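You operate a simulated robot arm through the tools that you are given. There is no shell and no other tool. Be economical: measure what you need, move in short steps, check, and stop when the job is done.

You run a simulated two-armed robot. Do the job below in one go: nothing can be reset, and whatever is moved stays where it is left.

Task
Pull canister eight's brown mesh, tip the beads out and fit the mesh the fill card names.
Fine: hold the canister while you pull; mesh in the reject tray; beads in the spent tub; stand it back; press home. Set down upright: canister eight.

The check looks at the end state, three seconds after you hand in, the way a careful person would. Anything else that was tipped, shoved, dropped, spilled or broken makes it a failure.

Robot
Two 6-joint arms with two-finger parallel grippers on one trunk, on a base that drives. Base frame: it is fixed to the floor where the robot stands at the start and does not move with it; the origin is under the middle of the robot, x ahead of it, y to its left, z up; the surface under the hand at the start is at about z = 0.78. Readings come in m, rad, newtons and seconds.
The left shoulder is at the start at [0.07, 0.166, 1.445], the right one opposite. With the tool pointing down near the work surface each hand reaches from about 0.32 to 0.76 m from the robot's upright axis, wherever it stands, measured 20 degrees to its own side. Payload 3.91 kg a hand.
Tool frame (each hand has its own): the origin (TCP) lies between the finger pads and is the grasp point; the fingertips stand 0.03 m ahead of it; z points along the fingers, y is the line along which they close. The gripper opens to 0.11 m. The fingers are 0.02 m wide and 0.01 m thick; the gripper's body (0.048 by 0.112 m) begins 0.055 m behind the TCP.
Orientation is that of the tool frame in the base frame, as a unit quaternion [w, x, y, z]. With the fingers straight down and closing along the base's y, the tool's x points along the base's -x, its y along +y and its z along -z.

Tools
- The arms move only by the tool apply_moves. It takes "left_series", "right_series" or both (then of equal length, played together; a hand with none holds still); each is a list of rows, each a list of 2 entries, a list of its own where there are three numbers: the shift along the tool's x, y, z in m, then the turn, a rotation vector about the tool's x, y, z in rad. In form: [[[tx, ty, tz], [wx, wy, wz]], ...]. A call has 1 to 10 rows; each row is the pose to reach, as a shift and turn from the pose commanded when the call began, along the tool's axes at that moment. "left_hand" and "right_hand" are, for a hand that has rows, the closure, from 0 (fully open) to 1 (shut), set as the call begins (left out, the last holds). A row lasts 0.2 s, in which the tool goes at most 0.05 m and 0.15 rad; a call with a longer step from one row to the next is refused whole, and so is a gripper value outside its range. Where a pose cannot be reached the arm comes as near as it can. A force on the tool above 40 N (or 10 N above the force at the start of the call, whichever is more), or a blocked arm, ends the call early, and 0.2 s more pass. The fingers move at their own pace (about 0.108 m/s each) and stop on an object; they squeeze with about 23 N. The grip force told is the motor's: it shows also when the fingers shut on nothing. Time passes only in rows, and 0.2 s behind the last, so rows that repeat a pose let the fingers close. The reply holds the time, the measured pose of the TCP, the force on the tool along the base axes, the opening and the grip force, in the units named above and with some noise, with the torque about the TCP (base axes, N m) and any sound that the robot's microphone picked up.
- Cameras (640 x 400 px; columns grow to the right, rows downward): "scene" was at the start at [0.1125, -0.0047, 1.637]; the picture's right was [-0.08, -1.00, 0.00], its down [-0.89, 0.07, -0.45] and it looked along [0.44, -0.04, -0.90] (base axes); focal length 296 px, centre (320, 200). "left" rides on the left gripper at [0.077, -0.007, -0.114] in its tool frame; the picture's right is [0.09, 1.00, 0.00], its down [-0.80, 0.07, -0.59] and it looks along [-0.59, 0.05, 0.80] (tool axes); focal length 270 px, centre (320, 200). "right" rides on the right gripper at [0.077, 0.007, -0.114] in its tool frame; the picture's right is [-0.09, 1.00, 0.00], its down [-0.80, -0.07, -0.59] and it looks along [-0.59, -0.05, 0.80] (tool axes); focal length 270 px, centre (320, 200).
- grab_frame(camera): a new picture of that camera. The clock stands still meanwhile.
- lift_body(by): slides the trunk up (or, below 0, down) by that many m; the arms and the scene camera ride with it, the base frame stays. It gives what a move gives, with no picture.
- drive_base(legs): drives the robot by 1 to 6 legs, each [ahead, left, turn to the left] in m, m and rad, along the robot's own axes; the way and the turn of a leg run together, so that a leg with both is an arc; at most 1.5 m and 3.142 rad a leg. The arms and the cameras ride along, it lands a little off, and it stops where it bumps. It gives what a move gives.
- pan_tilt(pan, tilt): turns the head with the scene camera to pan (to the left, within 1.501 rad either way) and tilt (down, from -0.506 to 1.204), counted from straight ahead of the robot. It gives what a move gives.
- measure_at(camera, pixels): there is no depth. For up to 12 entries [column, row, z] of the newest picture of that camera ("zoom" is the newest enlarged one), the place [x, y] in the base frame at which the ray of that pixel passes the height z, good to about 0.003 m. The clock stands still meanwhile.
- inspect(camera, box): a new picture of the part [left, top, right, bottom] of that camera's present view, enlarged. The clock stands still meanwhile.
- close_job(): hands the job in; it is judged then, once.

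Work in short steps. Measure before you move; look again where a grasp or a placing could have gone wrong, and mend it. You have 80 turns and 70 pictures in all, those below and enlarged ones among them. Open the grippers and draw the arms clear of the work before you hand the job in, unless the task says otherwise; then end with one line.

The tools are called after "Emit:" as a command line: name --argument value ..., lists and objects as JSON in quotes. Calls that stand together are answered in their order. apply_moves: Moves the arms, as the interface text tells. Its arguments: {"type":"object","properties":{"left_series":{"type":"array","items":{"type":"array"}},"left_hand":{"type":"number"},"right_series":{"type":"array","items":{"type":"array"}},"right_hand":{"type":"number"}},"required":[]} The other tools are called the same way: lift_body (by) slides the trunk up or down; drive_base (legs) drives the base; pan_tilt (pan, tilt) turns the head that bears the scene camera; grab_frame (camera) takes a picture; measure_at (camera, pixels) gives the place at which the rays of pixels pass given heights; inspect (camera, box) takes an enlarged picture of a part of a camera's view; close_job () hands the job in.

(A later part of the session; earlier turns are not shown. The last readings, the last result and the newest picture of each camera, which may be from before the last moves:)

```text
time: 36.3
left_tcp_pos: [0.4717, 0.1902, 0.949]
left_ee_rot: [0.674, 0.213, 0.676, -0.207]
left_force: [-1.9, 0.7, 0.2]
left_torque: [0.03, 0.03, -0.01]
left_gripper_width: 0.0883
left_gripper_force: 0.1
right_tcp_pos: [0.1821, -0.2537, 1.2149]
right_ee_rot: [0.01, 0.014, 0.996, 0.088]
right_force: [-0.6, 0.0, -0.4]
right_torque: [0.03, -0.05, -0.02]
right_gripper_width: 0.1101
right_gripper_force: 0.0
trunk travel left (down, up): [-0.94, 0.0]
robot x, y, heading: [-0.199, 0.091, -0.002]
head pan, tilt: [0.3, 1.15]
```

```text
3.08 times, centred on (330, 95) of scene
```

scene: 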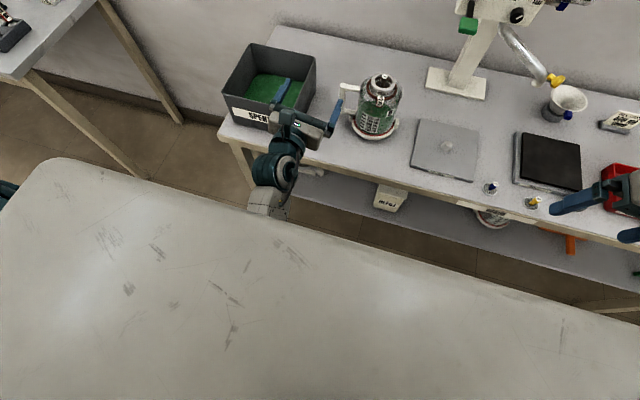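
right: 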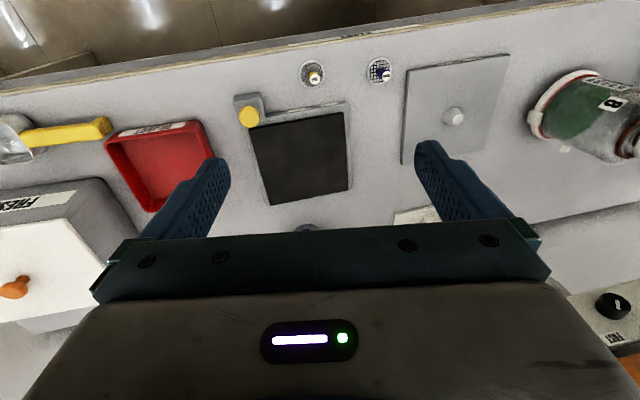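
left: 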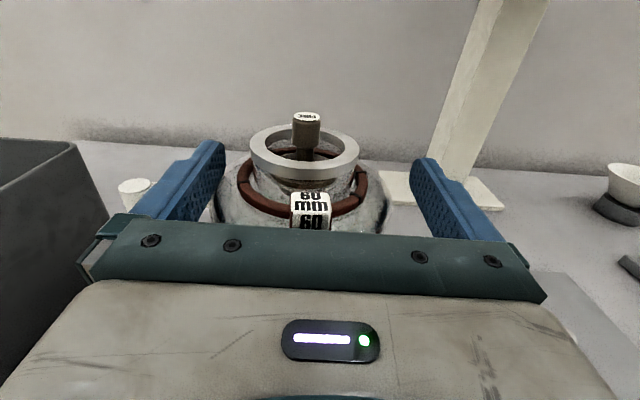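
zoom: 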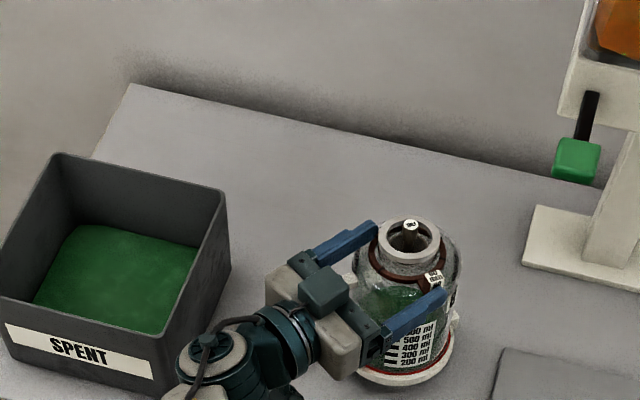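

I take a closer look to check centring before closing.

Emit:
inspect --camera "scene" --box '[315, 80, 405, 136]'

Emit:
grab_frame --camera "left"

Emit:
measure_at --camera "zoom" --pixels '[[320, 200, 0.95]]'

```text
7.11 times, centred on (360, 108) of scene
```

zoom: 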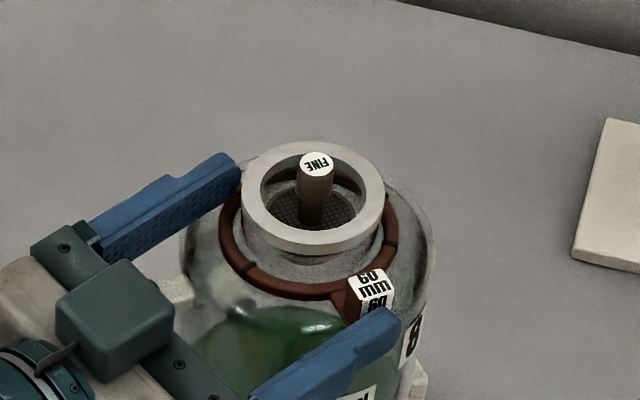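

```text
40 pictures are left
```

left: 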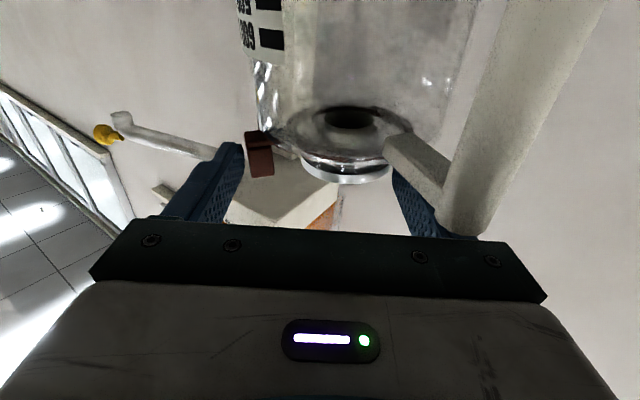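

```text
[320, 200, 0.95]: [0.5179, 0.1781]
```

The neck looks further ahead and left than expected. I measure the rim centre and the left fingertip in the newest zoom to find the real offset.

Emit:
measure_at --camera "zoom" --pixels '[[313, 197, 0.95], [225, 155, 0.958], [238, 178, 0.942], [370, 308, 0.958], [316, 163, 0.964]]'

Emit:
measure_at --camera "left" --pixels '[[347, 163, 0.942], [347, 163, 0.95], [347, 163, 0.935]]'

```text
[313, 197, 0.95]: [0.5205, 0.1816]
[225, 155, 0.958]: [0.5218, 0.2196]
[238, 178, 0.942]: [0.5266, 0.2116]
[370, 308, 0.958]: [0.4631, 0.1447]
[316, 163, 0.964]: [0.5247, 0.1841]
```

```text
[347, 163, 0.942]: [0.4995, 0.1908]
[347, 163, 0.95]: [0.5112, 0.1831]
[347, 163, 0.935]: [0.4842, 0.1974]
```

The fingertip measures right, so the canister may now be at about (0.515,0.185). I take a fresh full view and measure its base and rim again.

Emit:
inspect --camera "scene" --box '[300, 70, 440, 157]'

Emit:
measure_at --camera "scene" --pixels '[[359, 107.5, 0.95]]'

```text
4.57 times, centred on (370, 114) of scene
```

zoom: 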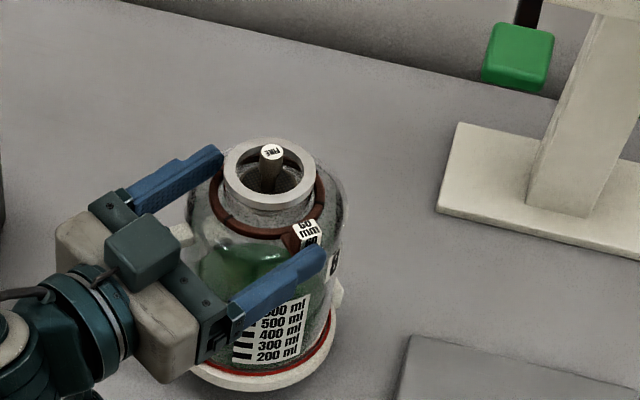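

```text
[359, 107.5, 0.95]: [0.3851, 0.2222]
```

Use this zoom: base front at (245,390), rim centre at (269,174), Fill-plate left corner at (408,335).

Emit:
measure_at --camera "zoom" --pixels '[[269, 174, 0.95], [250, 391, 0.78], [270, 151, 0.964], [334, 325, 0.79], [408, 337, 0.785]]'

```text
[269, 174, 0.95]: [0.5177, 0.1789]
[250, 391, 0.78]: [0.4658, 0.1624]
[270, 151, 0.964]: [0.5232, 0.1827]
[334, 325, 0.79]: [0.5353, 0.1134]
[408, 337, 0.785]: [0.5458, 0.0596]
```

The fill plate measures where it always was, so the canister itself slid about 4 cm ahead. The gripper body caught the handle's end, whose top is at z≈0.925. It still stands upright and I will stand it back at its old place. I back out and pitch the tool 15° down so the gripper body clears the handle.

Emit:
apply_moves --left_series '[[[0, 0, -0.04], [0, 0, 0]], [[0, 0, -0.08], [0, 0, 0]], [[-0.02, 0, -0.09], [0, 0.13, 0]], [[-0.04, 0, -0.09], [0, 0.26, 0]]]'

Emit:
inspect --camera "scene" --box '[300, 70, 440, 157]'

```text
time: 37.3
left_tcp_pos: [0.3979, 0.2425, 0.9873]
left_ee_rot: [0.58, 0.238, 0.759, -0.177]
left_force: [0.6, 0.2, -0.1]
left_torque: [0.04, 0.04, 0.01]
left_gripper_width: 0.088
left_gripper_force: 0.1
right_tcp_pos: [0.1825, -0.254, 1.2141]
right_ee_rot: [0.01, 0.015, 0.996, 0.088]
right_force: [0.9, 0.0, -0.1]
right_torque: [0.03, 0.0, 0.02]
right_gripper_width: 0.11
right_gripper_force: 0.0
trunk travel left (down, up): [-0.94, 0.0]
robot x, y, heading: [-0.1996, 0.0895, -0.003]
head pan, tilt: [0.3, 1.15]
```

```text
4.57 times, centred on (370, 114) of scene
```

zoom: 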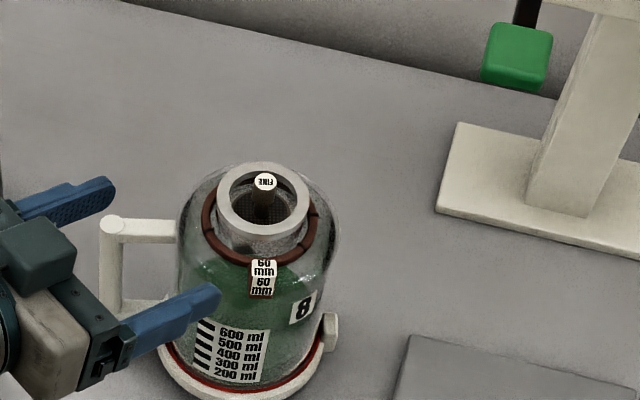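

The canister came partly back and is standing upright. I measure it again: rim centre (263,199), knob (265,181), handle end (112,222).

Emit:
measure_at --camera "zoom" --pixels '[[263, 199, 0.95], [265, 181, 0.964], [112, 224, 0.925], [170, 232, 0.925], [108, 182, 0.98], [218, 290, 0.98], [205, 345, 0.88]]'

```text
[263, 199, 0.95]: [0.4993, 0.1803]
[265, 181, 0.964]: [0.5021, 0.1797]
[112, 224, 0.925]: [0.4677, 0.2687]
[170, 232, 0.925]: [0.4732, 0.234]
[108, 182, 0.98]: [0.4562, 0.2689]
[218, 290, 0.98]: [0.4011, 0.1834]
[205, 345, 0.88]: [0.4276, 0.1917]
```

The fingertip check shows the scene measure reads about 8 mm too far in x, so the axis is really at about (0.492,0.178). I advance along the tool axis most of the way, then look.

Emit:
apply_moves --left_series '[[[0.004, 0, 0.04], [0, 0, 0]], [[0.008, 0, 0.075], [0, 0, 0]], [[0.008, 0, 0.1], [0, 0, 0]]]'

Emit:
inspect --camera "scene" --box '[315, 80, 405, 136]'

Emit:
grab_frame --camera "left"

```text
time: 38.1
left_tcp_pos: [0.4761, 0.1888, 0.9547]
left_ee_rot: [0.58, 0.238, 0.758, -0.177]
left_force: [-1.2, 0.5, 0.8]
left_torque: [-0.03, 0.01, -0.06]
left_gripper_width: 0.0885
left_gripper_force: 0.4
right_tcp_pos: [0.1829, -0.2539, 1.2141]
right_ee_rot: [0.011, 0.014, 0.996, 0.088]
right_force: [0.9, -0.7, 0.9]
right_torque: [0.01, -0.03, 0.03]
right_gripper_width: 0.11
right_gripper_force: 0.1
trunk travel left (down, up): [-0.94, 0.0]
robot x, y, heading: [-0.1955, 0.0908, -0.001]
head pan, tilt: [0.3, 1.15]
```

```text
7.11 times, centred on (360, 108) of scene
```

zoom: 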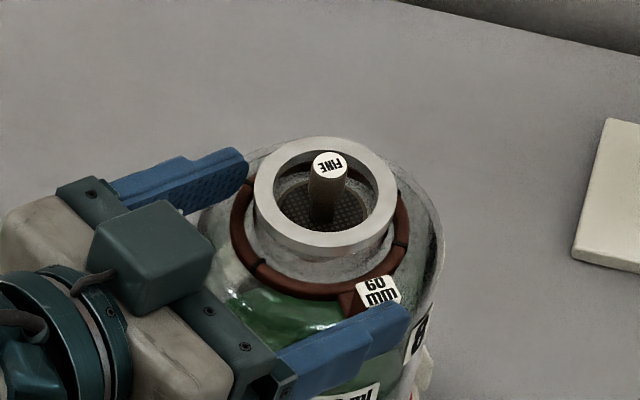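

```text
36 pictures are left
```

left: 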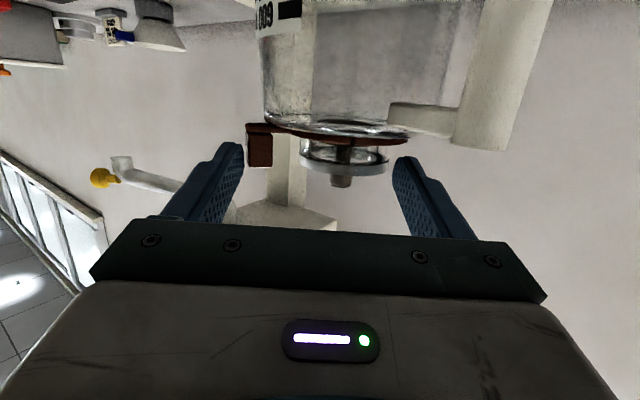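

The canister is again ahead of the fingertips, so a fingertip may be pushing the ring. I measure tips and rim in one picture for a bias-free offset.

Emit:
measure_at --camera "zoom" --pixels '[[325, 196, 0.95], [240, 152, 0.957], [248, 172, 0.94], [405, 304, 0.957], [408, 322, 0.94], [253, 191, 0.95], [399, 191, 0.95]]'

Emit:
measure_at --camera "left" --pixels '[[344, 158, 0.942], [344, 163, 0.95], [342, 184, 0.964], [407, 140, 0.93]]'

```text
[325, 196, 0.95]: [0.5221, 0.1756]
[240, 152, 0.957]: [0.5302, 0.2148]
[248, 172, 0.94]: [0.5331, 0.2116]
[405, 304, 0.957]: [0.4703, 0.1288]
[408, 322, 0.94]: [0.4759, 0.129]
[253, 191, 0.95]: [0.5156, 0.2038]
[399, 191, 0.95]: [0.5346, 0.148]
```

```text
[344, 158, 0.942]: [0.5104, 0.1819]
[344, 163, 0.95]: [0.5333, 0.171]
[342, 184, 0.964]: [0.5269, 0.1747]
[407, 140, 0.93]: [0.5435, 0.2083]
```

Clear now: the axis is 14 mm ahead of the fingertips and 16 mm to their left, so the left fingertip was pushing the brown ring. I back out 5 cm, open fully, and remeasure relative to the tips.

Emit:
apply_moves --left_series '[[[-0.004, 0, -0.025], [0, 0, 0]], [[-0.008, 0, -0.05], [0, 0, 0]], [[-0.008, 0, -0.05], [0, 0, 0]]]' --left_hand 0.0

Emit:
inspect --camera "scene" --box '[310, 75, 410, 137]'

```text
time: 38.9
left_tcp_pos: [0.4375, 0.2156, 0.9741]
left_ee_rot: [0.58, 0.238, 0.758, -0.177]
left_force: [-0.5, -0.1, -0.6]
left_torque: [0.01, 0.0, 0.01]
left_gripper_width: 0.1101
left_gripper_force: 0.1
right_tcp_pos: [0.183, -0.2545, 1.2145]
right_ee_rot: [0.01, 0.014, 0.996, 0.088]
right_force: [0.0, 0.6, -0.4]
right_torque: [-0.04, 0.04, -0.01]
right_gripper_width: 0.11
right_gripper_force: 0.1
trunk travel left (down, up): [-0.94, 0.0]
robot x, y, heading: [-0.1985, 0.096, 0.002]
head pan, tilt: [0.3, 1.15]
```

```text
6.40 times, centred on (360, 106) of scene
```

zoom: 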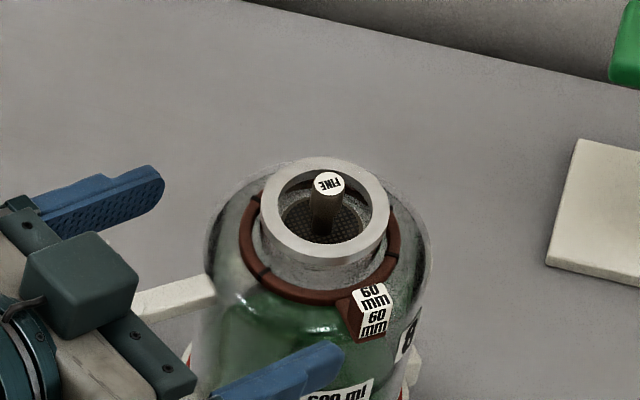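

Emit:
measure_at --camera "zoom" --pixels '[[324, 211, 0.95], [163, 176, 0.976], [160, 200, 0.957], [338, 343, 0.976], [342, 362, 0.957], [329, 182, 0.964]]'

```text
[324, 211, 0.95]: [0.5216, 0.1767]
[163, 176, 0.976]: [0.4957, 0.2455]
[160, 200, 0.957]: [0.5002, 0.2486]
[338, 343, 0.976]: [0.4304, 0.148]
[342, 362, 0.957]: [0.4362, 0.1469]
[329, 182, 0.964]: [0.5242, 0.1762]
```

Axis relative to the tool line: 87 mm ahead of the TCP and 15 mm left. I shift left and go in.

Emit:
apply_moves --left_series '[[[0, 0.0148, 0], [0, 0, 0]], [[0.001, 0.0148, 0.03], [0, 0, 0]], [[0.002, 0.0148, 0.06], [0, 0, 0]], [[0.0022, 0.0148, 0.0826], [0, 0, 0]]]'

Emit:
inspect --camera "scene" --box '[310, 75, 410, 137]'

```text
time: 39.9
left_tcp_pos: [0.511, 0.1823, 0.9515]
left_ee_rot: [0.581, 0.238, 0.758, -0.177]
left_force: [-0.9, -0.5, 0.1]
left_torque: [-0.02, -0.04, -0.03]
left_gripper_width: 0.1101
left_gripper_force: 0.1
right_tcp_pos: [0.1824, -0.2531, 1.2153]
right_ee_rot: [0.01, 0.014, 0.996, 0.088]
right_force: [0.1, 0.1, 0.0]
right_torque: [0.0, -0.01, -0.02]
right_gripper_width: 0.11
right_gripper_force: 0.0
trunk travel left (down, up): [-0.94, 0.0]
robot x, y, heading: [-0.1984, 0.0944, 0.002]
head pan, tilt: [0.3, 1.15]
```

```text
6.40 times, centred on (360, 106) of scene
```

zoom: 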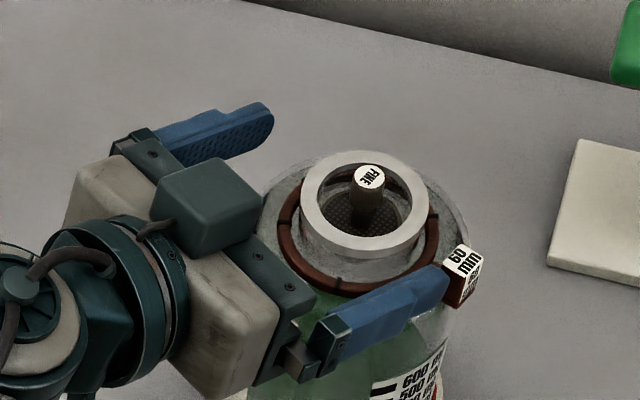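

The rim is between the fingers now, though the canister turned a bit. I check the offset.

Emit:
measure_at --camera "zoom" --pixels '[[365, 203, 0.95], [271, 112, 0.953], [270, 128, 0.934], [446, 271, 0.953], [446, 290, 0.934], [369, 175, 0.964]]'

Emit:
grab_frame --camera "left"

```text
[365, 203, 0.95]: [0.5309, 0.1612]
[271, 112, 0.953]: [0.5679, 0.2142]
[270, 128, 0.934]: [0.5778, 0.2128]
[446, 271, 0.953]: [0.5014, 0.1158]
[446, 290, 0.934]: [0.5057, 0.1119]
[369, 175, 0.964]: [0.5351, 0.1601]
```

```text
33 pictures are left
```

left: 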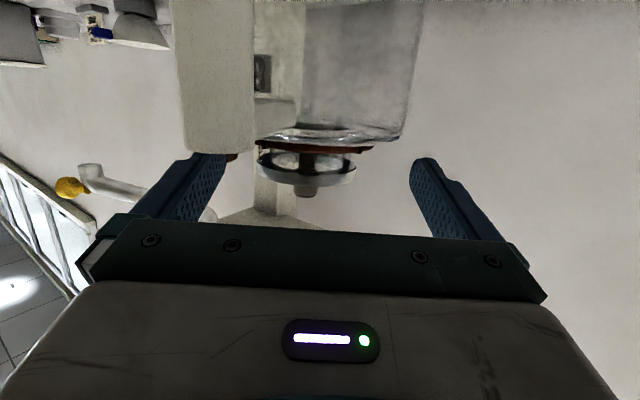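

Readings show the camera under the hand is meeting the handle, which now points at the robot (tag at about −110°, handle at about 166°). Approaching from the +y side, with yaw about −85°, leaves the handle 70° off the tool line. I back out, rise, and yaw the tool to point right with less pitch.

Emit:
apply_moves --left_series '[[[0, 0, -0.03], [0, 0, 0]], [[0, 0, -0.06], [0, 0, 0]], [[-0.03, 0, -0.09], [0, 0, 0]], [[-0.07, 0.02, -0.1], [0, 0, 0]], [[-0.09, 0.05, -0.1], [0, 0, 0]]]'

Emit:
apply_moves --left_series '[[[0, 0.02, 0], [0.145, 0, -0.038]], [[0, 0.04, 0], [0.29, 0, -0.077]], [[0, 0.06, 0], [0.435, 0, -0.115]], [[0, 0.08, 0], [0.58, 0, -0.153]], [[0, 0.09, 0], [0.72, 0, -0.19]], [[0, 0.1, 0], [0.845, 0, -0.224]]]'

Emit:
inspect --camera "scene" --box '[220, 40, 440, 177]'

```text
time: 41.1
left_tcp_pos: [0.4809, 0.2654, 1.0644]
left_ee_rot: [0.58, 0.237, 0.759, -0.178]
left_force: [0.3, -0.8, -0.5]
left_torque: [-0.04, 0.03, 0.01]
left_gripper_width: 0.1101
left_gripper_force: 0.0
right_tcp_pos: [0.1846, -0.2524, 1.2142]
right_ee_rot: [0.01, 0.014, 0.996, 0.087]
right_force: [0.2, 1.2, 0.8]
right_torque: [-0.02, 0.01, 0.02]
right_gripper_width: 0.1101
right_gripper_force: 0.1
trunk travel left (down, up): [-0.94, 0.0]
robot x, y, heading: [-0.1996, 0.0906, -0.001]
head pan, tilt: [0.3, 1.15]
```

```text
time: 42.5
left_tcp_pos: [0.5376, 0.3464, 1.0643]
left_ee_rot: [0.41, 0.371, 0.639, -0.535]
left_force: [-0.6, -0.2, -0.6]
left_torque: [-0.01, 0.01, 0.04]
left_gripper_width: 0.1097
left_gripper_force: 0.2
right_tcp_pos: [0.1855, -0.2538, 1.2147]
right_ee_rot: [0.009, 0.014, 0.996, 0.087]
right_force: [0.5, -0.5, -0.4]
right_torque: [0.01, 0.01, 0.0]
right_gripper_width: 0.1104
right_gripper_force: 0.1
trunk travel left (down, up): [-0.94, 0.0]
robot x, y, heading: [-0.1944, 0.0925, 0.001]
head pan, tilt: [0.3, 1.15]
```

```text
2.91 times, centred on (330, 108) of scene
```

zoom: 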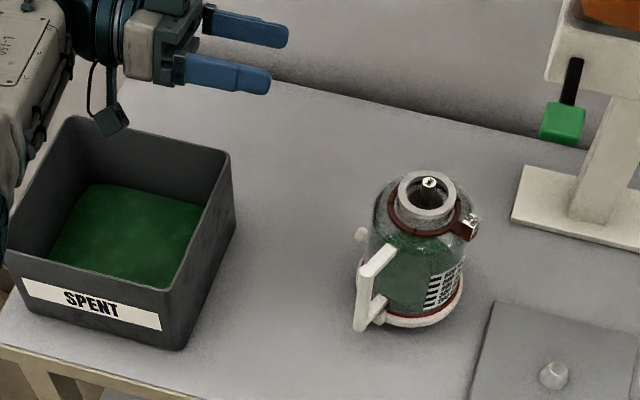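

The canister stands upright, with its handle toward the robot. I remove the 22° roll error and measure the rim.

Emit:
apply_moves --left_series '[[[0, 0, 0], [0, 0, 0.13]], [[0, 0, 0], [0, 0, 0.26]], [[0, 0, 0], [0, 0, 0.392]]]'

Emit:
measure_at --camera "zoom" --pixels '[[427, 196, 0.95], [430, 181, 0.964], [365, 268, 0.926], [287, 35, 1.06], [270, 80, 1.06], [230, 152, 0.9], [168, 289, 0.9]]'

```text
time: 43.3
left_tcp_pos: [0.5351, 0.3462, 1.0654]
left_ee_rot: [0.506, 0.489, 0.554, -0.444]
left_force: [0.6, -0.3, -0.2]
left_torque: [0.0, 0.02, 0.04]
left_gripper_width: 0.11
left_gripper_force: 0.1
right_tcp_pos: [0.1828, -0.2523, 1.2143]
right_ee_rot: [0.009, 0.014, 0.996, 0.088]
right_force: [-0.1, -0.2, -0.3]
right_torque: [0.03, 0.01, -0.01]
right_gripper_width: 0.1101
right_gripper_force: 0.0
trunk travel left (down, up): [-0.94, 0.0]
robot x, y, heading: [-0.1999, 0.0877, -0.004]
head pan, tilt: [0.3, 1.15]
```

```text
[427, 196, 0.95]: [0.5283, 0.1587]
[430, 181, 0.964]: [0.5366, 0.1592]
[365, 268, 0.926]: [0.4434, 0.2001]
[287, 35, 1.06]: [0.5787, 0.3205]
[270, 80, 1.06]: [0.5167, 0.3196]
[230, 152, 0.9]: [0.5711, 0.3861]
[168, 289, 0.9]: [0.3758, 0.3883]
```

The axis is at about (0.53,0.159) and the handle is 8 cm off the tool line. I yaw to −90° with about 12° pitch and advance high at z≈1.0, staying clear of the tub rim, with fingers at 0.088.

Emit:
apply_moves --left_series '[[[0, 0, 0], [0.12, 0.12, 0]], [[0.02, -0.004, 0.03], [0.12, 0.12, 0]], [[0.04, -0.008, 0.06], [0.12, 0.12, 0]], [[0.055, -0.011, 0.095], [0.12, 0.12, 0]]]' --left_hand 0.2

Emit:
inspect --camera "scene" --box '[280, 60, 420, 147]'

```text
refused: row 1 steps farther than a row can; nothing moved
```

```text
4.57 times, centred on (350, 104) of scene
```

zoom: 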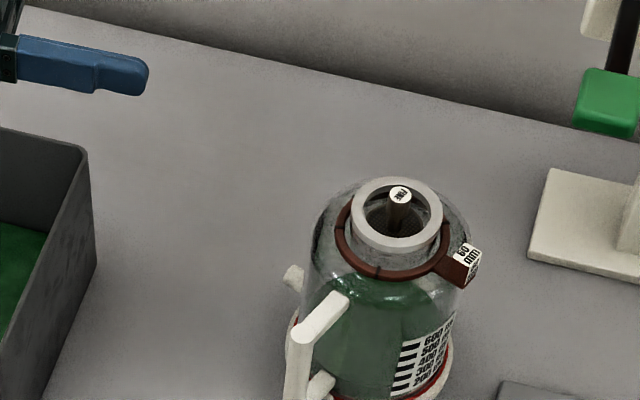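

The first row's turn was a hair too large, so I split it.

Emit:
apply_moves --left_series '[[[0, 0, 0], [0.06, 0.06, 0]], [[0, 0, 0], [0.12, 0.12, 0]], [[0.02, -0.004, 0.03], [0.12, 0.12, 0]], [[0.04, -0.008, 0.06], [0.12, 0.12, 0]], [[0.055, -0.011, 0.095], [0.12, 0.12, 0]]]' --left_hand 0.2

Emit:
inspect --camera "scene" --box '[280, 60, 420, 147]'

```text
time: 44.5
left_tcp_pos: [0.5267, 0.2709, 1.0142]
left_ee_rot: [0.441, 0.544, 0.557, -0.446]
left_force: [0.3, -0.6, 0.7]
left_torque: [-0.01, 0.01, 0.01]
left_gripper_width: 0.0881
left_gripper_force: 0.1
left hand out of reach, approached as far as the arm can: row 3, 4, 5
right_tcp_pos: [0.1831, -0.2542, 1.2133]
right_ee_rot: [0.01, 0.014, 0.996, 0.088]
right_force: [0.0, -0.5, 0.0]
right_torque: [0.0, 0.01, -0.01]
right_gripper_width: 0.1099
right_gripper_force: 0.1
trunk travel left (down, up): [-0.94, 0.0]
robot x, y, heading: [-0.2018, 0.0921, -0.002]
head pan, tilt: [0.3, 1.15]
```

```text
4.57 times, centred on (350, 104) of scene
```

zoom: 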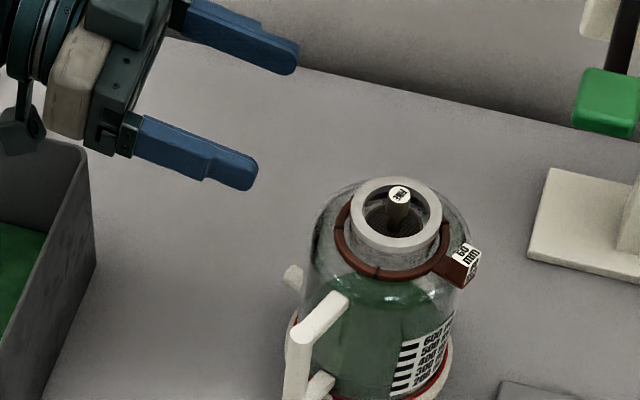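

The hand is near its far limit here, so I drive the base 0.1 m ahead. It started 0.2 m further ahead, so that is safe. Then I re-place the hand.

Emit:
drive_base --legs '[[0.1, 0, 0]]'

Emit:
apply_moves --left_series '[[[0, -0.04, 0], [0, 0, 0]], [[0, -0.08, 0], [0, 0, 0]], [[0, -0.1, 0], [0, 0, 0]]]'

Emit:
inspect --camera "scene" --box '[260, 100, 440, 212]'

```text
time: 45.7
left_tcp_pos: [0.6209, 0.2705, 1.0194]
left_ee_rot: [0.442, 0.545, 0.556, -0.446]
left_force: [-0.2, 0.6, 0.7]
left_torque: [0.02, 0.01, 0.0]
left_gripper_width: 0.0882
left_gripper_force: 0.0
right_tcp_pos: [0.2762, -0.2535, 1.2154]
right_ee_rot: [0.013, 0.014, 0.996, 0.088]
right_force: [-0.4, 0.3, -0.4]
right_torque: [-0.05, -0.02, -0.01]
right_gripper_width: 0.1097
right_gripper_force: 0.2
trunk travel left (down, up): [-0.94, 0.0]
robot x, y, heading: [-0.1008, 0.0933, -0.002]
head pan, tilt: [0.3, 1.15]
```

```text
time: 46.5
left_tcp_pos: [0.5268, 0.2703, 1.0146]
left_ee_rot: [0.44, 0.543, 0.558, -0.447]
left_force: [-0.1, 0.2, -0.6]
left_torque: [-0.03, 0.0, -0.03]
left_gripper_width: 0.0882
left_gripper_force: 0.1
right_tcp_pos: [0.2849, -0.2533, 1.2126]
right_ee_rot: [0.01, 0.014, 0.996, 0.087]
right_force: [0.0, -0.1, 0.0]
right_torque: [0.01, 0.0, 0.03]
right_gripper_width: 0.1102
right_gripper_force: 0.1
trunk travel left (down, up): [-0.94, 0.0]
robot x, y, heading: [-0.099, 0.091, -0.001]
head pan, tilt: [0.3, 1.15]
```

```text
3.56 times, centred on (350, 156) of scene
```

zoom: 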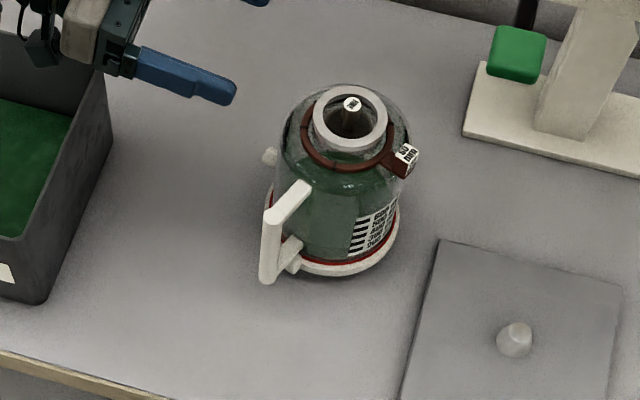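

Emit:
measure_at --camera "zoom" --pixels '[[350, 118, 0.95], [352, 103, 0.964], [233, 85, 1.018], [233, 100, 0.998], [280, 196, 0.926]]'

```text
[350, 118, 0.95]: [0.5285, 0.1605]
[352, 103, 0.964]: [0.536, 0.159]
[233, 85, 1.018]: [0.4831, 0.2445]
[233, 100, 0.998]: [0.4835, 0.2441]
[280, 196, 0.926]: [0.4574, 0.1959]
```

The fingertip check agrees within 3 mm. I go down in front of the rim, then in to TCP (0.529,0.164,0.950).

Emit:
apply_moves --left_series '[[[0.025, 0.002, 0.02], [0, 0, 0]], [[0.0484, 0.003, 0.0361], [0, 0, 0]], [[0.046, 0.003, 0.065], [0, 0, 0]], [[0.043, 0.0025, 0.095], [0, 0, 0]], [[0.0404, 0.002, 0.1172], [0, 0, 0]]]'

Emit:
inspect --camera "scene" --box '[300, 110, 400, 172]'

```text
time: 47.7
left_tcp_pos: [0.5251, 0.1651, 0.9516]
left_ee_rot: [0.441, 0.543, 0.558, -0.447]
left_force: [-0.6, 3.5, 3.3]
left_torque: [0.64, 0.04, 0.12]
left_gripper_width: 0.0881
left_gripper_force: 0.0
right_tcp_pos: [0.2807, -0.2511, 1.2158]
right_ee_rot: [0.01, 0.013, 0.996, 0.088]
right_force: [0.9, 0.5, -0.4]
right_torque: [-0.04, -0.01, 0.01]
right_gripper_width: 0.1101
right_gripper_force: 0.1
trunk travel left (down, up): [-0.94, 0.0]
robot x, y, heading: [-0.1013, 0.0923, 0.001]
head pan, tilt: [0.3, 1.15]
```

```text
6.40 times, centred on (350, 141) of scene
```

zoom: 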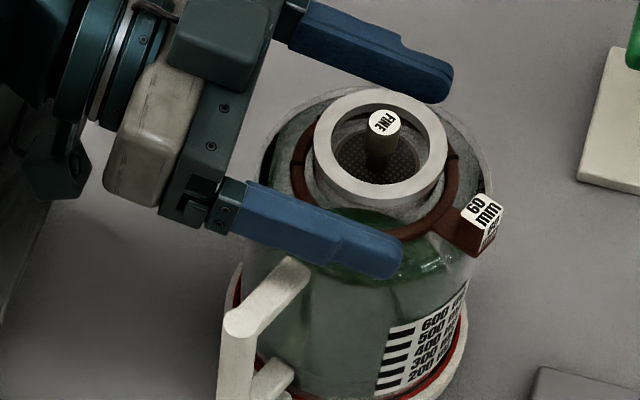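

The rim sits well between the fingers, about 2 cm behind the tips, with light contact. I close the left gripper.

Emit:
apply_moves --left_series '[[[0, 0, 0], [0, 0, 0]], [[0, 0, 0], [0, 0, 0]], [[0, 0, 0], [0, 0, 0]], [[0, 0, 0], [0, 0, 0]]]' --left_hand 1.0

Emit:
inspect --camera "scene" --box '[300, 110, 400, 172]'

Emit:
grab_frame --camera "left"

```text
time: 48.7
left_tcp_pos: [0.5268, 0.1641, 0.953]
left_ee_rot: [0.442, 0.543, 0.557, -0.446]
left_force: [-2.7, 1.6, 5.1]
left_torque: [0.67, 0.45, 0.3]
left_gripper_width: 0.0574
left_gripper_force: 23.2
right_tcp_pos: [0.2798, -0.2534, 1.2141]
right_ee_rot: [0.011, 0.014, 0.996, 0.088]
right_force: [0.1, 0.2, -0.2]
right_torque: [0.0, 0.01, -0.01]
right_gripper_width: 0.1099
right_gripper_force: 0.1
trunk travel left (down, up): [-0.94, 0.0]
robot x, y, heading: [-0.0978, 0.0945, -0.002]
head pan, tilt: [0.3, 1.15]
```

```text
6.40 times, centred on (350, 141) of scene
```

zoom: 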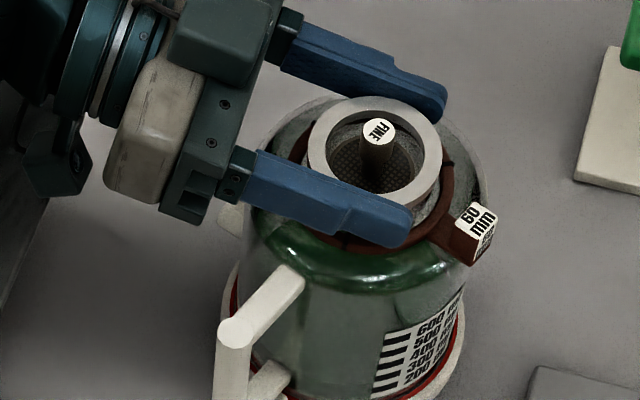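

```text
26 pictures are left
```

left: 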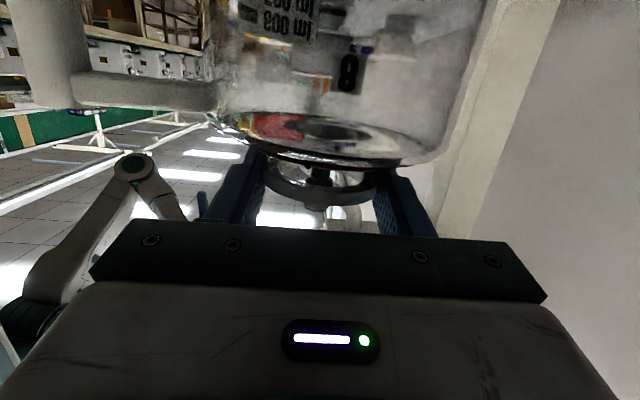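

Gripped: 57 mm, 23 N. I measure the knob's place for the right hand.

Emit:
measure_at --camera "zoom" --pixels '[[375, 153, 0.952], [379, 130, 0.966], [443, 88, 0.955], [408, 222, 0.955]]'

Emit:
apply_moves --right_series '[[[-0.04, 0.03, 0], [0.06, 0.007, -0.01]], [[-0.08, 0.06, 0], [0.12, 0.015, -0.02]], [[-0.12, 0.1, 0], [0.176, 0.022, -0.028]], [[-0.15, 0.14, 0], [0.176, 0.022, -0.028]], [[-0.18, 0.18, 0], [0.176, 0.022, -0.028]], [[-0.2, 0.22, 0.0], [0.176, 0.022, -0.028]], [[-0.22, 0.26, 0.0], [0.176, 0.022, -0.028]], [[-0.24, 0.3, 0.0], [0.176, 0.022, -0.028]]]' --right_hand 0.5

```text
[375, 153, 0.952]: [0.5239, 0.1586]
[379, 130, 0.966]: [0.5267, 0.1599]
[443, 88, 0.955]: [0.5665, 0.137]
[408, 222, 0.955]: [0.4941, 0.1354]
```

```text
refused: row 3 steps farther than a row can; nothing moved
```

I split it into smaller steps: sideways first, at height and near the robot, then forward.

Emit:
apply_moves --right_series '[[[0, 0.045, 0.008], [0.02, 0.002, -0.003]], [[0, 0.09, 0.016], [0.04, 0.005, -0.006]], [[0, 0.135, 0.024], [0.06, 0.007, -0.01]], [[0, 0.18, 0.032], [0.08, 0.01, -0.013]], [[0, 0.225, 0.04], [0.1, 0.012, -0.016]], [[0, 0.27, 0.048], [0.12, 0.015, -0.019]], [[0, 0.315, 0.056], [0.14, 0.017, -0.022]], [[0, 0.36, 0.064], [0.16, 0.02, -0.025]], [[-0.02, 0.4, 0.07], [0.176, 0.022, -0.028]], [[-0.05, 0.41, 0.073], [0.176, 0.022, -0.028]]]' --right_hand 0.5

```text
time: 50.9
left_tcp_pos: [0.5273, 0.1643, 0.953]
left_ee_rot: [0.441, 0.544, 0.557, -0.446]
left_force: [0.9, 1.6, 5.0]
left_torque: [0.89, 0.02, 0.05]
left_gripper_width: 0.0576
left_gripper_force: 23.0
right_tcp_pos: [0.2178, -0.2556, 1.1786]
right_ee_rot: [0.0, 0.0, 1.0, 0.0]
right_force: [-0.2, 0.1, 0.5]
right_torque: [-0.02, 0.0, 0.02]
right_gripper_width: 0.0549
right_gripper_force: 0.0
right hand out of reach, approached as far as the arm can: row 1, 2, 3, 4, 5, 6, 7, 8, 9, 10
trunk travel left (down, up): [-0.94, 0.0]
robot x, y, heading: [-0.0978, 0.0932, -0.0]
head pan, tilt: [0.3, 1.15]
```

Too close to its own body; I go forward first, then sideways.

Emit:
apply_moves --right_series '[[[-0.045, 0, 0], [0, 0, 0]], [[-0.09, 0, 0], [0, 0, 0]], [[-0.135, 0, 0], [0, 0, 0]], [[-0.175, 0.02, 0], [0, 0, 0]], [[-0.2, 0.06, 0], [0, 0, 0]], [[-0.21, 0.105, 0], [0, 0, 0]], [[-0.22, 0.15, 0], [0, 0, 0]], [[-0.23, 0.195, 0], [0, 0, 0]], [[-0.24, 0.24, 0], [0, 0, 0]], [[-0.25, 0.285, 0], [0, 0, 0]]]'

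```text
time: 53.1
left_tcp_pos: [0.526, 0.1636, 0.9528]
left_ee_rot: [0.441, 0.544, 0.556, -0.447]
left_force: [-0.5, 2.1, 5.2]
left_torque: [0.86, 0.02, 0.11]
left_gripper_width: 0.0578
left_gripper_force: 22.3
right_tcp_pos: [0.2885, -0.3064, 1.1657]
right_ee_rot: [0.001, 0.0, 1.0, 0.001]
right_force: [-0.5, 0.5, 0.2]
right_torque: [0.0, -0.02, -0.02]
right_gripper_width: 0.0551
right_gripper_force: 0.0
right hand out of reach, approached as far as the arm can: row 1, 2, 3, 4, 5, 6, 7, 8, 9, 10
trunk travel left (down, up): [-0.94, 0.0]
robot x, y, heading: [-0.099, 0.0958, -0.003]
head pan, tilt: [0.3, 1.15]
```

Emit:
apply_moves --right_series '[[[-0.045, 0, 0.01], [0, 0, 0]], [[-0.09, 0, 0.02], [0, 0, 0]], [[-0.135, 0.01, 0.02], [0, 0, 0]], [[-0.16, 0.05, 0.02], [0, 0, 0]]]'

```text
time: 54.1
left_tcp_pos: [0.5289, 0.1653, 0.9504]
left_ee_rot: [0.442, 0.542, 0.556, -0.449]
left_force: [-1.9, -0.1, 8.8]
left_torque: [1.2, 0.31, 0.29]
left_gripper_width: 0.0576
left_gripper_force: 23.0
right_tcp_pos: [0.4462, -0.3145, 1.0658]
right_ee_rot: [0.015, 0.0, 1.0, 0.002]
right_force: [0.5, 0.2, 0.0]
right_torque: [-0.05, 0.06, -0.01]
right_gripper_width: 0.0551
right_gripper_force: 0.0
right hand out of reach, approached as far as the arm can: row 1, 2, 3, 4
trunk travel left (down, up): [-0.94, 0.0]
robot x, y, heading: [-0.0959, 0.0941, -0.004]
head pan, tilt: [0.3, 1.15]
```

It dipped to z 1.066 but is over nothing tall. From here I try rising and moving left in small steps.

Emit:
apply_moves --right_series '[[[0, 0.0, -0.03], [0, 0, 0]], [[0, 0.03, -0.05], [0, 0, 0]], [[0, 0.07, -0.06], [0, 0, 0]], [[0, 0.11, -0.06], [0, 0, 0]]]'

```text
time: 55.1
left_tcp_pos: [0.5276, 0.166, 0.9529]
left_ee_rot: [0.443, 0.542, 0.557, -0.447]
left_force: [0.4, 1.7, 3.0]
left_torque: [1.1, 0.02, 0.05]
left_gripper_width: 0.0574
left_gripper_force: 23.1
right_tcp_pos: [0.4751, -0.2361, 1.0339]
right_ee_rot: [0.007, -0.001, 1.0, -0.001]
right_force: [-0.4, 0.2, -0.1]
right_torque: [-0.02, -0.02, -0.05]
right_gripper_width: 0.0549
right_gripper_force: 0.1
right hand out of reach, approached as far as the arm can: row 1, 2, 3, 4
trunk travel left (down, up): [-0.94, 0.0]
robot x, y, heading: [-0.1015, 0.0902, 0.003]
head pan, tilt: [0.3, 1.15]
```

Tool-down height tops out near z 1.03, so I travel at z≈1.01, keeping x≤0.45 until past the spout, to (0.45,0.05).

Emit:
apply_moves --right_series '[[[0.02, 0.02, 0.01], [0, 0, 0]], [[0.03, 0.06, 0.02], [0, 0, 0]], [[0.03, 0.105, 0.02], [0, 0, 0]], [[0.03, 0.15, 0.02], [0, 0, 0]], [[0.03, 0.195, 0.02], [0, 0, 0]], [[0.03, 0.24, 0.02], [0, 0, 0]], [[0.03, 0.28, 0.02], [0, 0, 0]]]'

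```text
time: 56.6
left_tcp_pos: [0.5271, 0.1636, 0.9518]
left_ee_rot: [0.441, 0.544, 0.558, -0.446]
left_force: [2.8, 0.7, 2.1]
left_torque: [1.07, -0.16, -0.28]
left_gripper_width: 0.0576
left_gripper_force: 22.5
right_tcp_pos: [0.4524, -0.0813, 0.9864]
right_ee_rot: [-0.004, 0.025, 0.996, -0.082]
right_force: [0.8, 0.4, 0.4]
right_torque: [0.0, 0.01, 0.0]
right_gripper_width: 0.0551
right_gripper_force: 0.0
right hand out of reach, approached as far as the arm can: row 1, 2, 3, 7
trunk travel left (down, up): [-0.94, 0.0]
robot x, y, heading: [-0.101, 0.0925, 0.001]
head pan, tilt: [0.3, 1.15]
stopped in row 7 (right hand): the arm was blocked; the commanded pose is now the measured one
```

The right arm is blocked going inward at rel y≈−0.17, so its wrist can't cross that line. I try tilting the right tool to point down-left, which keeps the wrist outward while the fingers reach in.

Emit:
apply_moves --right_series '[[[0, 0, 0], [-0.14, 0, -0.01]], [[0, 0, 0], [-0.28, 0, -0.02]], [[0, 0, 0], [-0.42, 0, -0.03]], [[0, 0, 0], [-0.56, 0, -0.04]], [[0, 0, 0], [-0.7, 0, -0.05]], [[0, 0, 0], [-0.84, 0, -0.05]], [[0, 0, 0], [-0.98, 0, -0.05]]]'

Emit:
apply_moves --right_series '[[[0, 0, 0], [0, 0, 0.145]], [[0, 0, 0], [0, 0, 0.29]], [[0, 0, 0], [0, 0, 0.435]], [[0, 0, 0], [0, 0, 0.58]], [[0, 0, 0], [0, 0, 0.725]], [[0, 0, 0], [0, 0, 0.87]], [[0, 0, 0], [0, 0, 1.015]], [[0, 0, 0], [0, 0, 1.16]], [[0, 0, 0], [0, 0, 1.305]], [[0, 0, 0], [0, 0, 1.45]]]'

```text
time: 58.2
left_tcp_pos: [0.527, 0.1629, 0.9509]
left_ee_rot: [0.44, 0.544, 0.558, -0.447]
left_force: [1.4, 0.5, 3.6]
left_torque: [1.06, -0.12, -0.23]
left_gripper_width: 0.0574
left_gripper_force: 22.8
right_tcp_pos: [0.4507, -0.0794, 0.9872]
right_ee_rot: [0.007, 0.001, 0.917, 0.4]
right_force: [-0.3, -0.2, 0.5]
right_torque: [0.0, 0.02, -0.01]
right_gripper_width: 0.0551
right_gripper_force: 0.0
trunk travel left (down, up): [-0.94, 0.0]
robot x, y, heading: [-0.0988, 0.0918, -0.001]
head pan, tilt: [0.3, 1.15]
```

```text
time: 60.5
left_tcp_pos: [0.5251, 0.1677, 0.953]
left_ee_rot: [0.444, 0.542, 0.556, -0.447]
left_force: [2.8, 1.6, 0.7]
left_torque: [0.92, -0.23, -0.38]
left_gripper_width: 0.0572
left_gripper_force: 23.0
right_tcp_pos: [0.4499, -0.0745, 0.9902]
right_ee_rot: [-0.258, 0.609, 0.686, 0.303]
right_force: [-7.8, 14.8, 11.1]
right_torque: [-1.56, -1.03, 0.27]
right_gripper_width: 0.0551
right_gripper_force: 0.1
trunk travel left (down, up): [-0.94, 0.0]
robot x, y, heading: [-0.1012, 0.0922, 0.001]
head pan, tilt: [0.3, 1.15]
```

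The right hand feels 15–20 N: it is touching something. I look at once.

Emit:
pan_tilt --pan 0.0 --tilt 1.05

Emit:
grab_frame --camera "scene"

```text
time: 61.2
left_tcp_pos: [0.5247, 0.1666, 0.953]
left_ee_rot: [0.443, 0.543, 0.557, -0.447]
left_force: [1.4, 1.3, 1.6]
left_torque: [0.95, -0.17, -0.27]
left_gripper_width: 0.0574
left_gripper_force: 23.2
right_tcp_pos: [0.4498, -0.0748, 0.989]
right_ee_rot: [-0.258, 0.608, 0.687, 0.302]
right_force: [-10.3, 14.2, 9.5]
right_torque: [-1.38, -0.98, 0.15]
right_gripper_width: 0.0549
right_gripper_force: 0.0
trunk travel left (down, up): [-0.94, 0.0]
robot x, y, heading: [-0.0969, 0.0929, -0.003]
head pan, tilt: [0.0, 1.051]
```

```text
25 pictures are left
```

scene: 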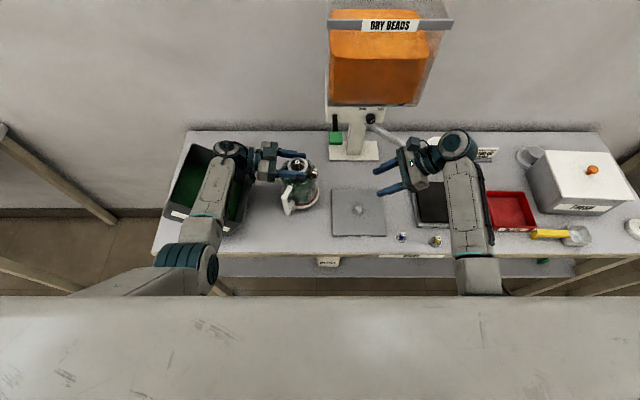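

Emit:
inspect --camera "scene" --box '[350, 100, 510, 200]'

```text
4.00 times, centred on (430, 150) of scene
```

zoom: 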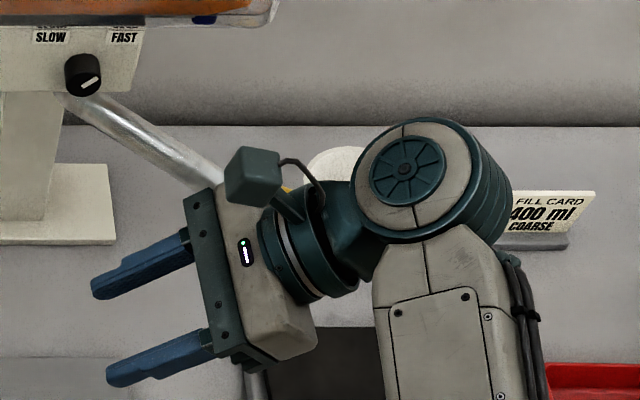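

The gripper's far corner presses on the dispenser's spout. I withdraw straight back toward the robot (tool −y).

Emit:
apply_moves --right_series '[[[0, -0.02, 0], [0, 0, 0]], [[0, -0.04, 0], [0, 0, 0]], [[0, -0.06, 0], [0, 0, 0]]]'

Emit:
inspect --camera "scene" --box '[250, 60, 490, 210]'

```text
time: 62.0
left_tcp_pos: [0.5259, 0.1647, 0.9519]
left_ee_rot: [0.441, 0.544, 0.558, -0.446]
left_force: [-0.7, 0.0, 5.5]
left_torque: [1.27, 0.0, 0.0]
left_gripper_width: 0.0573
left_gripper_force: 23.3
right_tcp_pos: [0.3927, -0.0832, 0.9805]
right_ee_rot: [-0.259, 0.609, 0.686, 0.302]
right_force: [0.9, 0.6, 0.4]
right_torque: [-0.02, 0.0, -0.01]
right_gripper_width: 0.0549
right_gripper_force: 0.1
trunk travel left (down, up): [-0.94, 0.0]
robot x, y, heading: [-0.097, 0.0939, -0.006]
head pan, tilt: [0.0, 1.051]
```

```text
2.67 times, centred on (370, 135) of scene
```

zoom: 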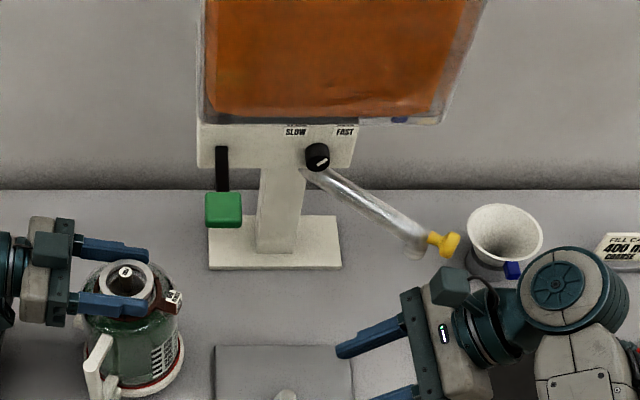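

Contact is gone, and the dispenser and spout look unchanged. Now I test how far inward the right hand can go with a bit more tilt, at x≈0.39, well clear of the spout.

Emit:
apply_moves --right_series '[[[0.02, 0.002, 0.022], [0, 0.07, 0.04]], [[0.041, 0.005, 0.044], [0, 0.14, 0.08]], [[0.068, 0.008, 0.073], [0, 0.21, 0.12]], [[0.088, 0.01, 0.094], [0, 0.21, 0.12]], [[0.102, 0.012, 0.109], [0, 0.21, 0.12]]]'

```text
time: 63.2
left_tcp_pos: [0.5272, 0.1643, 0.952]
left_ee_rot: [0.44, 0.544, 0.556, -0.448]
left_force: [1.9, 0.1, 4.6]
left_torque: [1.19, -0.1, -0.21]
left_gripper_width: 0.0574
left_gripper_force: 22.4
right_tcp_pos: [0.3931, 0.0661, 0.9819]
right_ee_rot: [-0.347, 0.614, 0.617, 0.349]
right_force: [-0.3, -0.3, -0.3]
right_torque: [-0.02, -0.01, -0.03]
right_gripper_width: 0.0553
right_gripper_force: 0.1
trunk travel left (down, up): [-0.94, 0.0]
robot x, y, heading: [-0.102, 0.0917, 0.002]
head pan, tilt: [0.0, 1.051]
```

The right hand goes well inward with this tilt. I retreat the right hand a little, and lift the canister 3 cm with the left to feel its weight.

Emit:
apply_moves --left_series '[[[0, 0, 0], [0, 0, 0]], [[-0.005, 0, 0], [0, 0, 0]], [[-0.015, 0, 0], [0, 0, 0]], [[-0.03, 0, 0], [0, 0, 0]], [[-0.03, 0, 0], [0, 0, 0]]]' --right_series '[[[0, 0, -0.04], [0, 0, 0]], [[0, 0, -0.08], [0, 0, 0]], [[0, 0, -0.09], [0, 0, 0]], [[0, 0, -0.09], [0, 0, 0]], [[0, 0, -0.09], [0, 0, 0]]]'

Emit:
grab_frame --camera "scene"

```text
time: 64.5
left_tcp_pos: [0.5275, 0.1573, 0.9805]
left_ee_rot: [0.441, 0.543, 0.558, -0.447]
left_force: [0.6, 0.2, 0.0]
left_torque: [0.02, -0.01, -0.02]
left_gripper_width: 0.0
left_gripper_force: 23.4
right_tcp_pos: [0.3939, -0.0097, 1.0287]
right_ee_rot: [-0.348, 0.614, 0.617, 0.349]
right_force: [-0.5, 0.4, 0.5]
right_torque: [0.0, 0.0, 0.03]
right_gripper_width: 0.0548
right_gripper_force: 0.0
trunk travel left (down, up): [-0.94, 0.0]
robot x, y, heading: [-0.0979, 0.093, 0.001]
head pan, tilt: [0.0, 1.051]
```

```text
22 pictures are left
```

scene: 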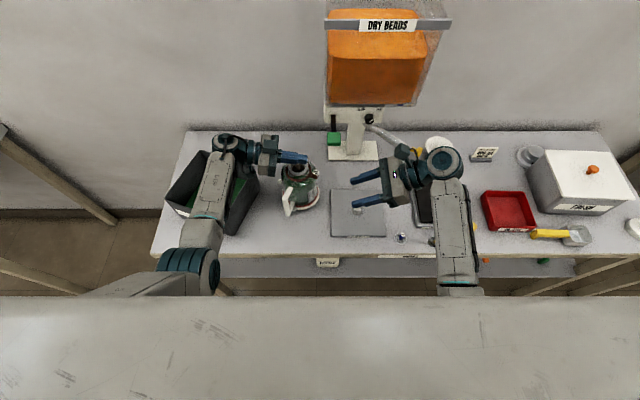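

The fingers slid off the rim (opening 0). The canister still stands. I look closely at it before choosing a better grip.

Emit:
inspect --camera "scene" --box '[250, 120, 350, 225]'

Emit:
grab_frame --camera "left"

```text
3.81 times, centred on (300, 172) of scene
```

zoom: 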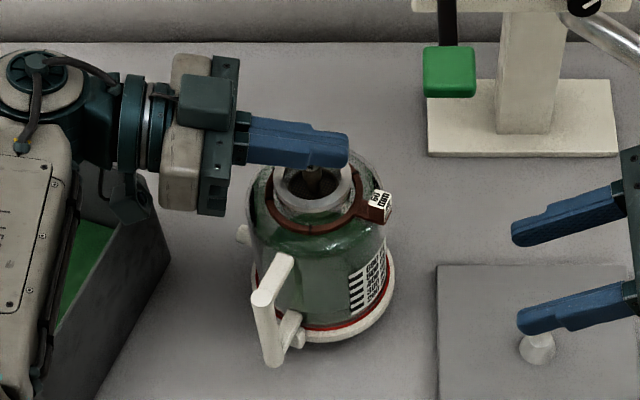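

```text
20 pictures are left
```

left: 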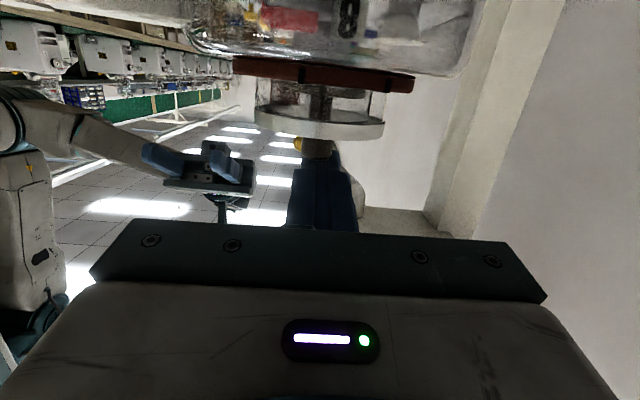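

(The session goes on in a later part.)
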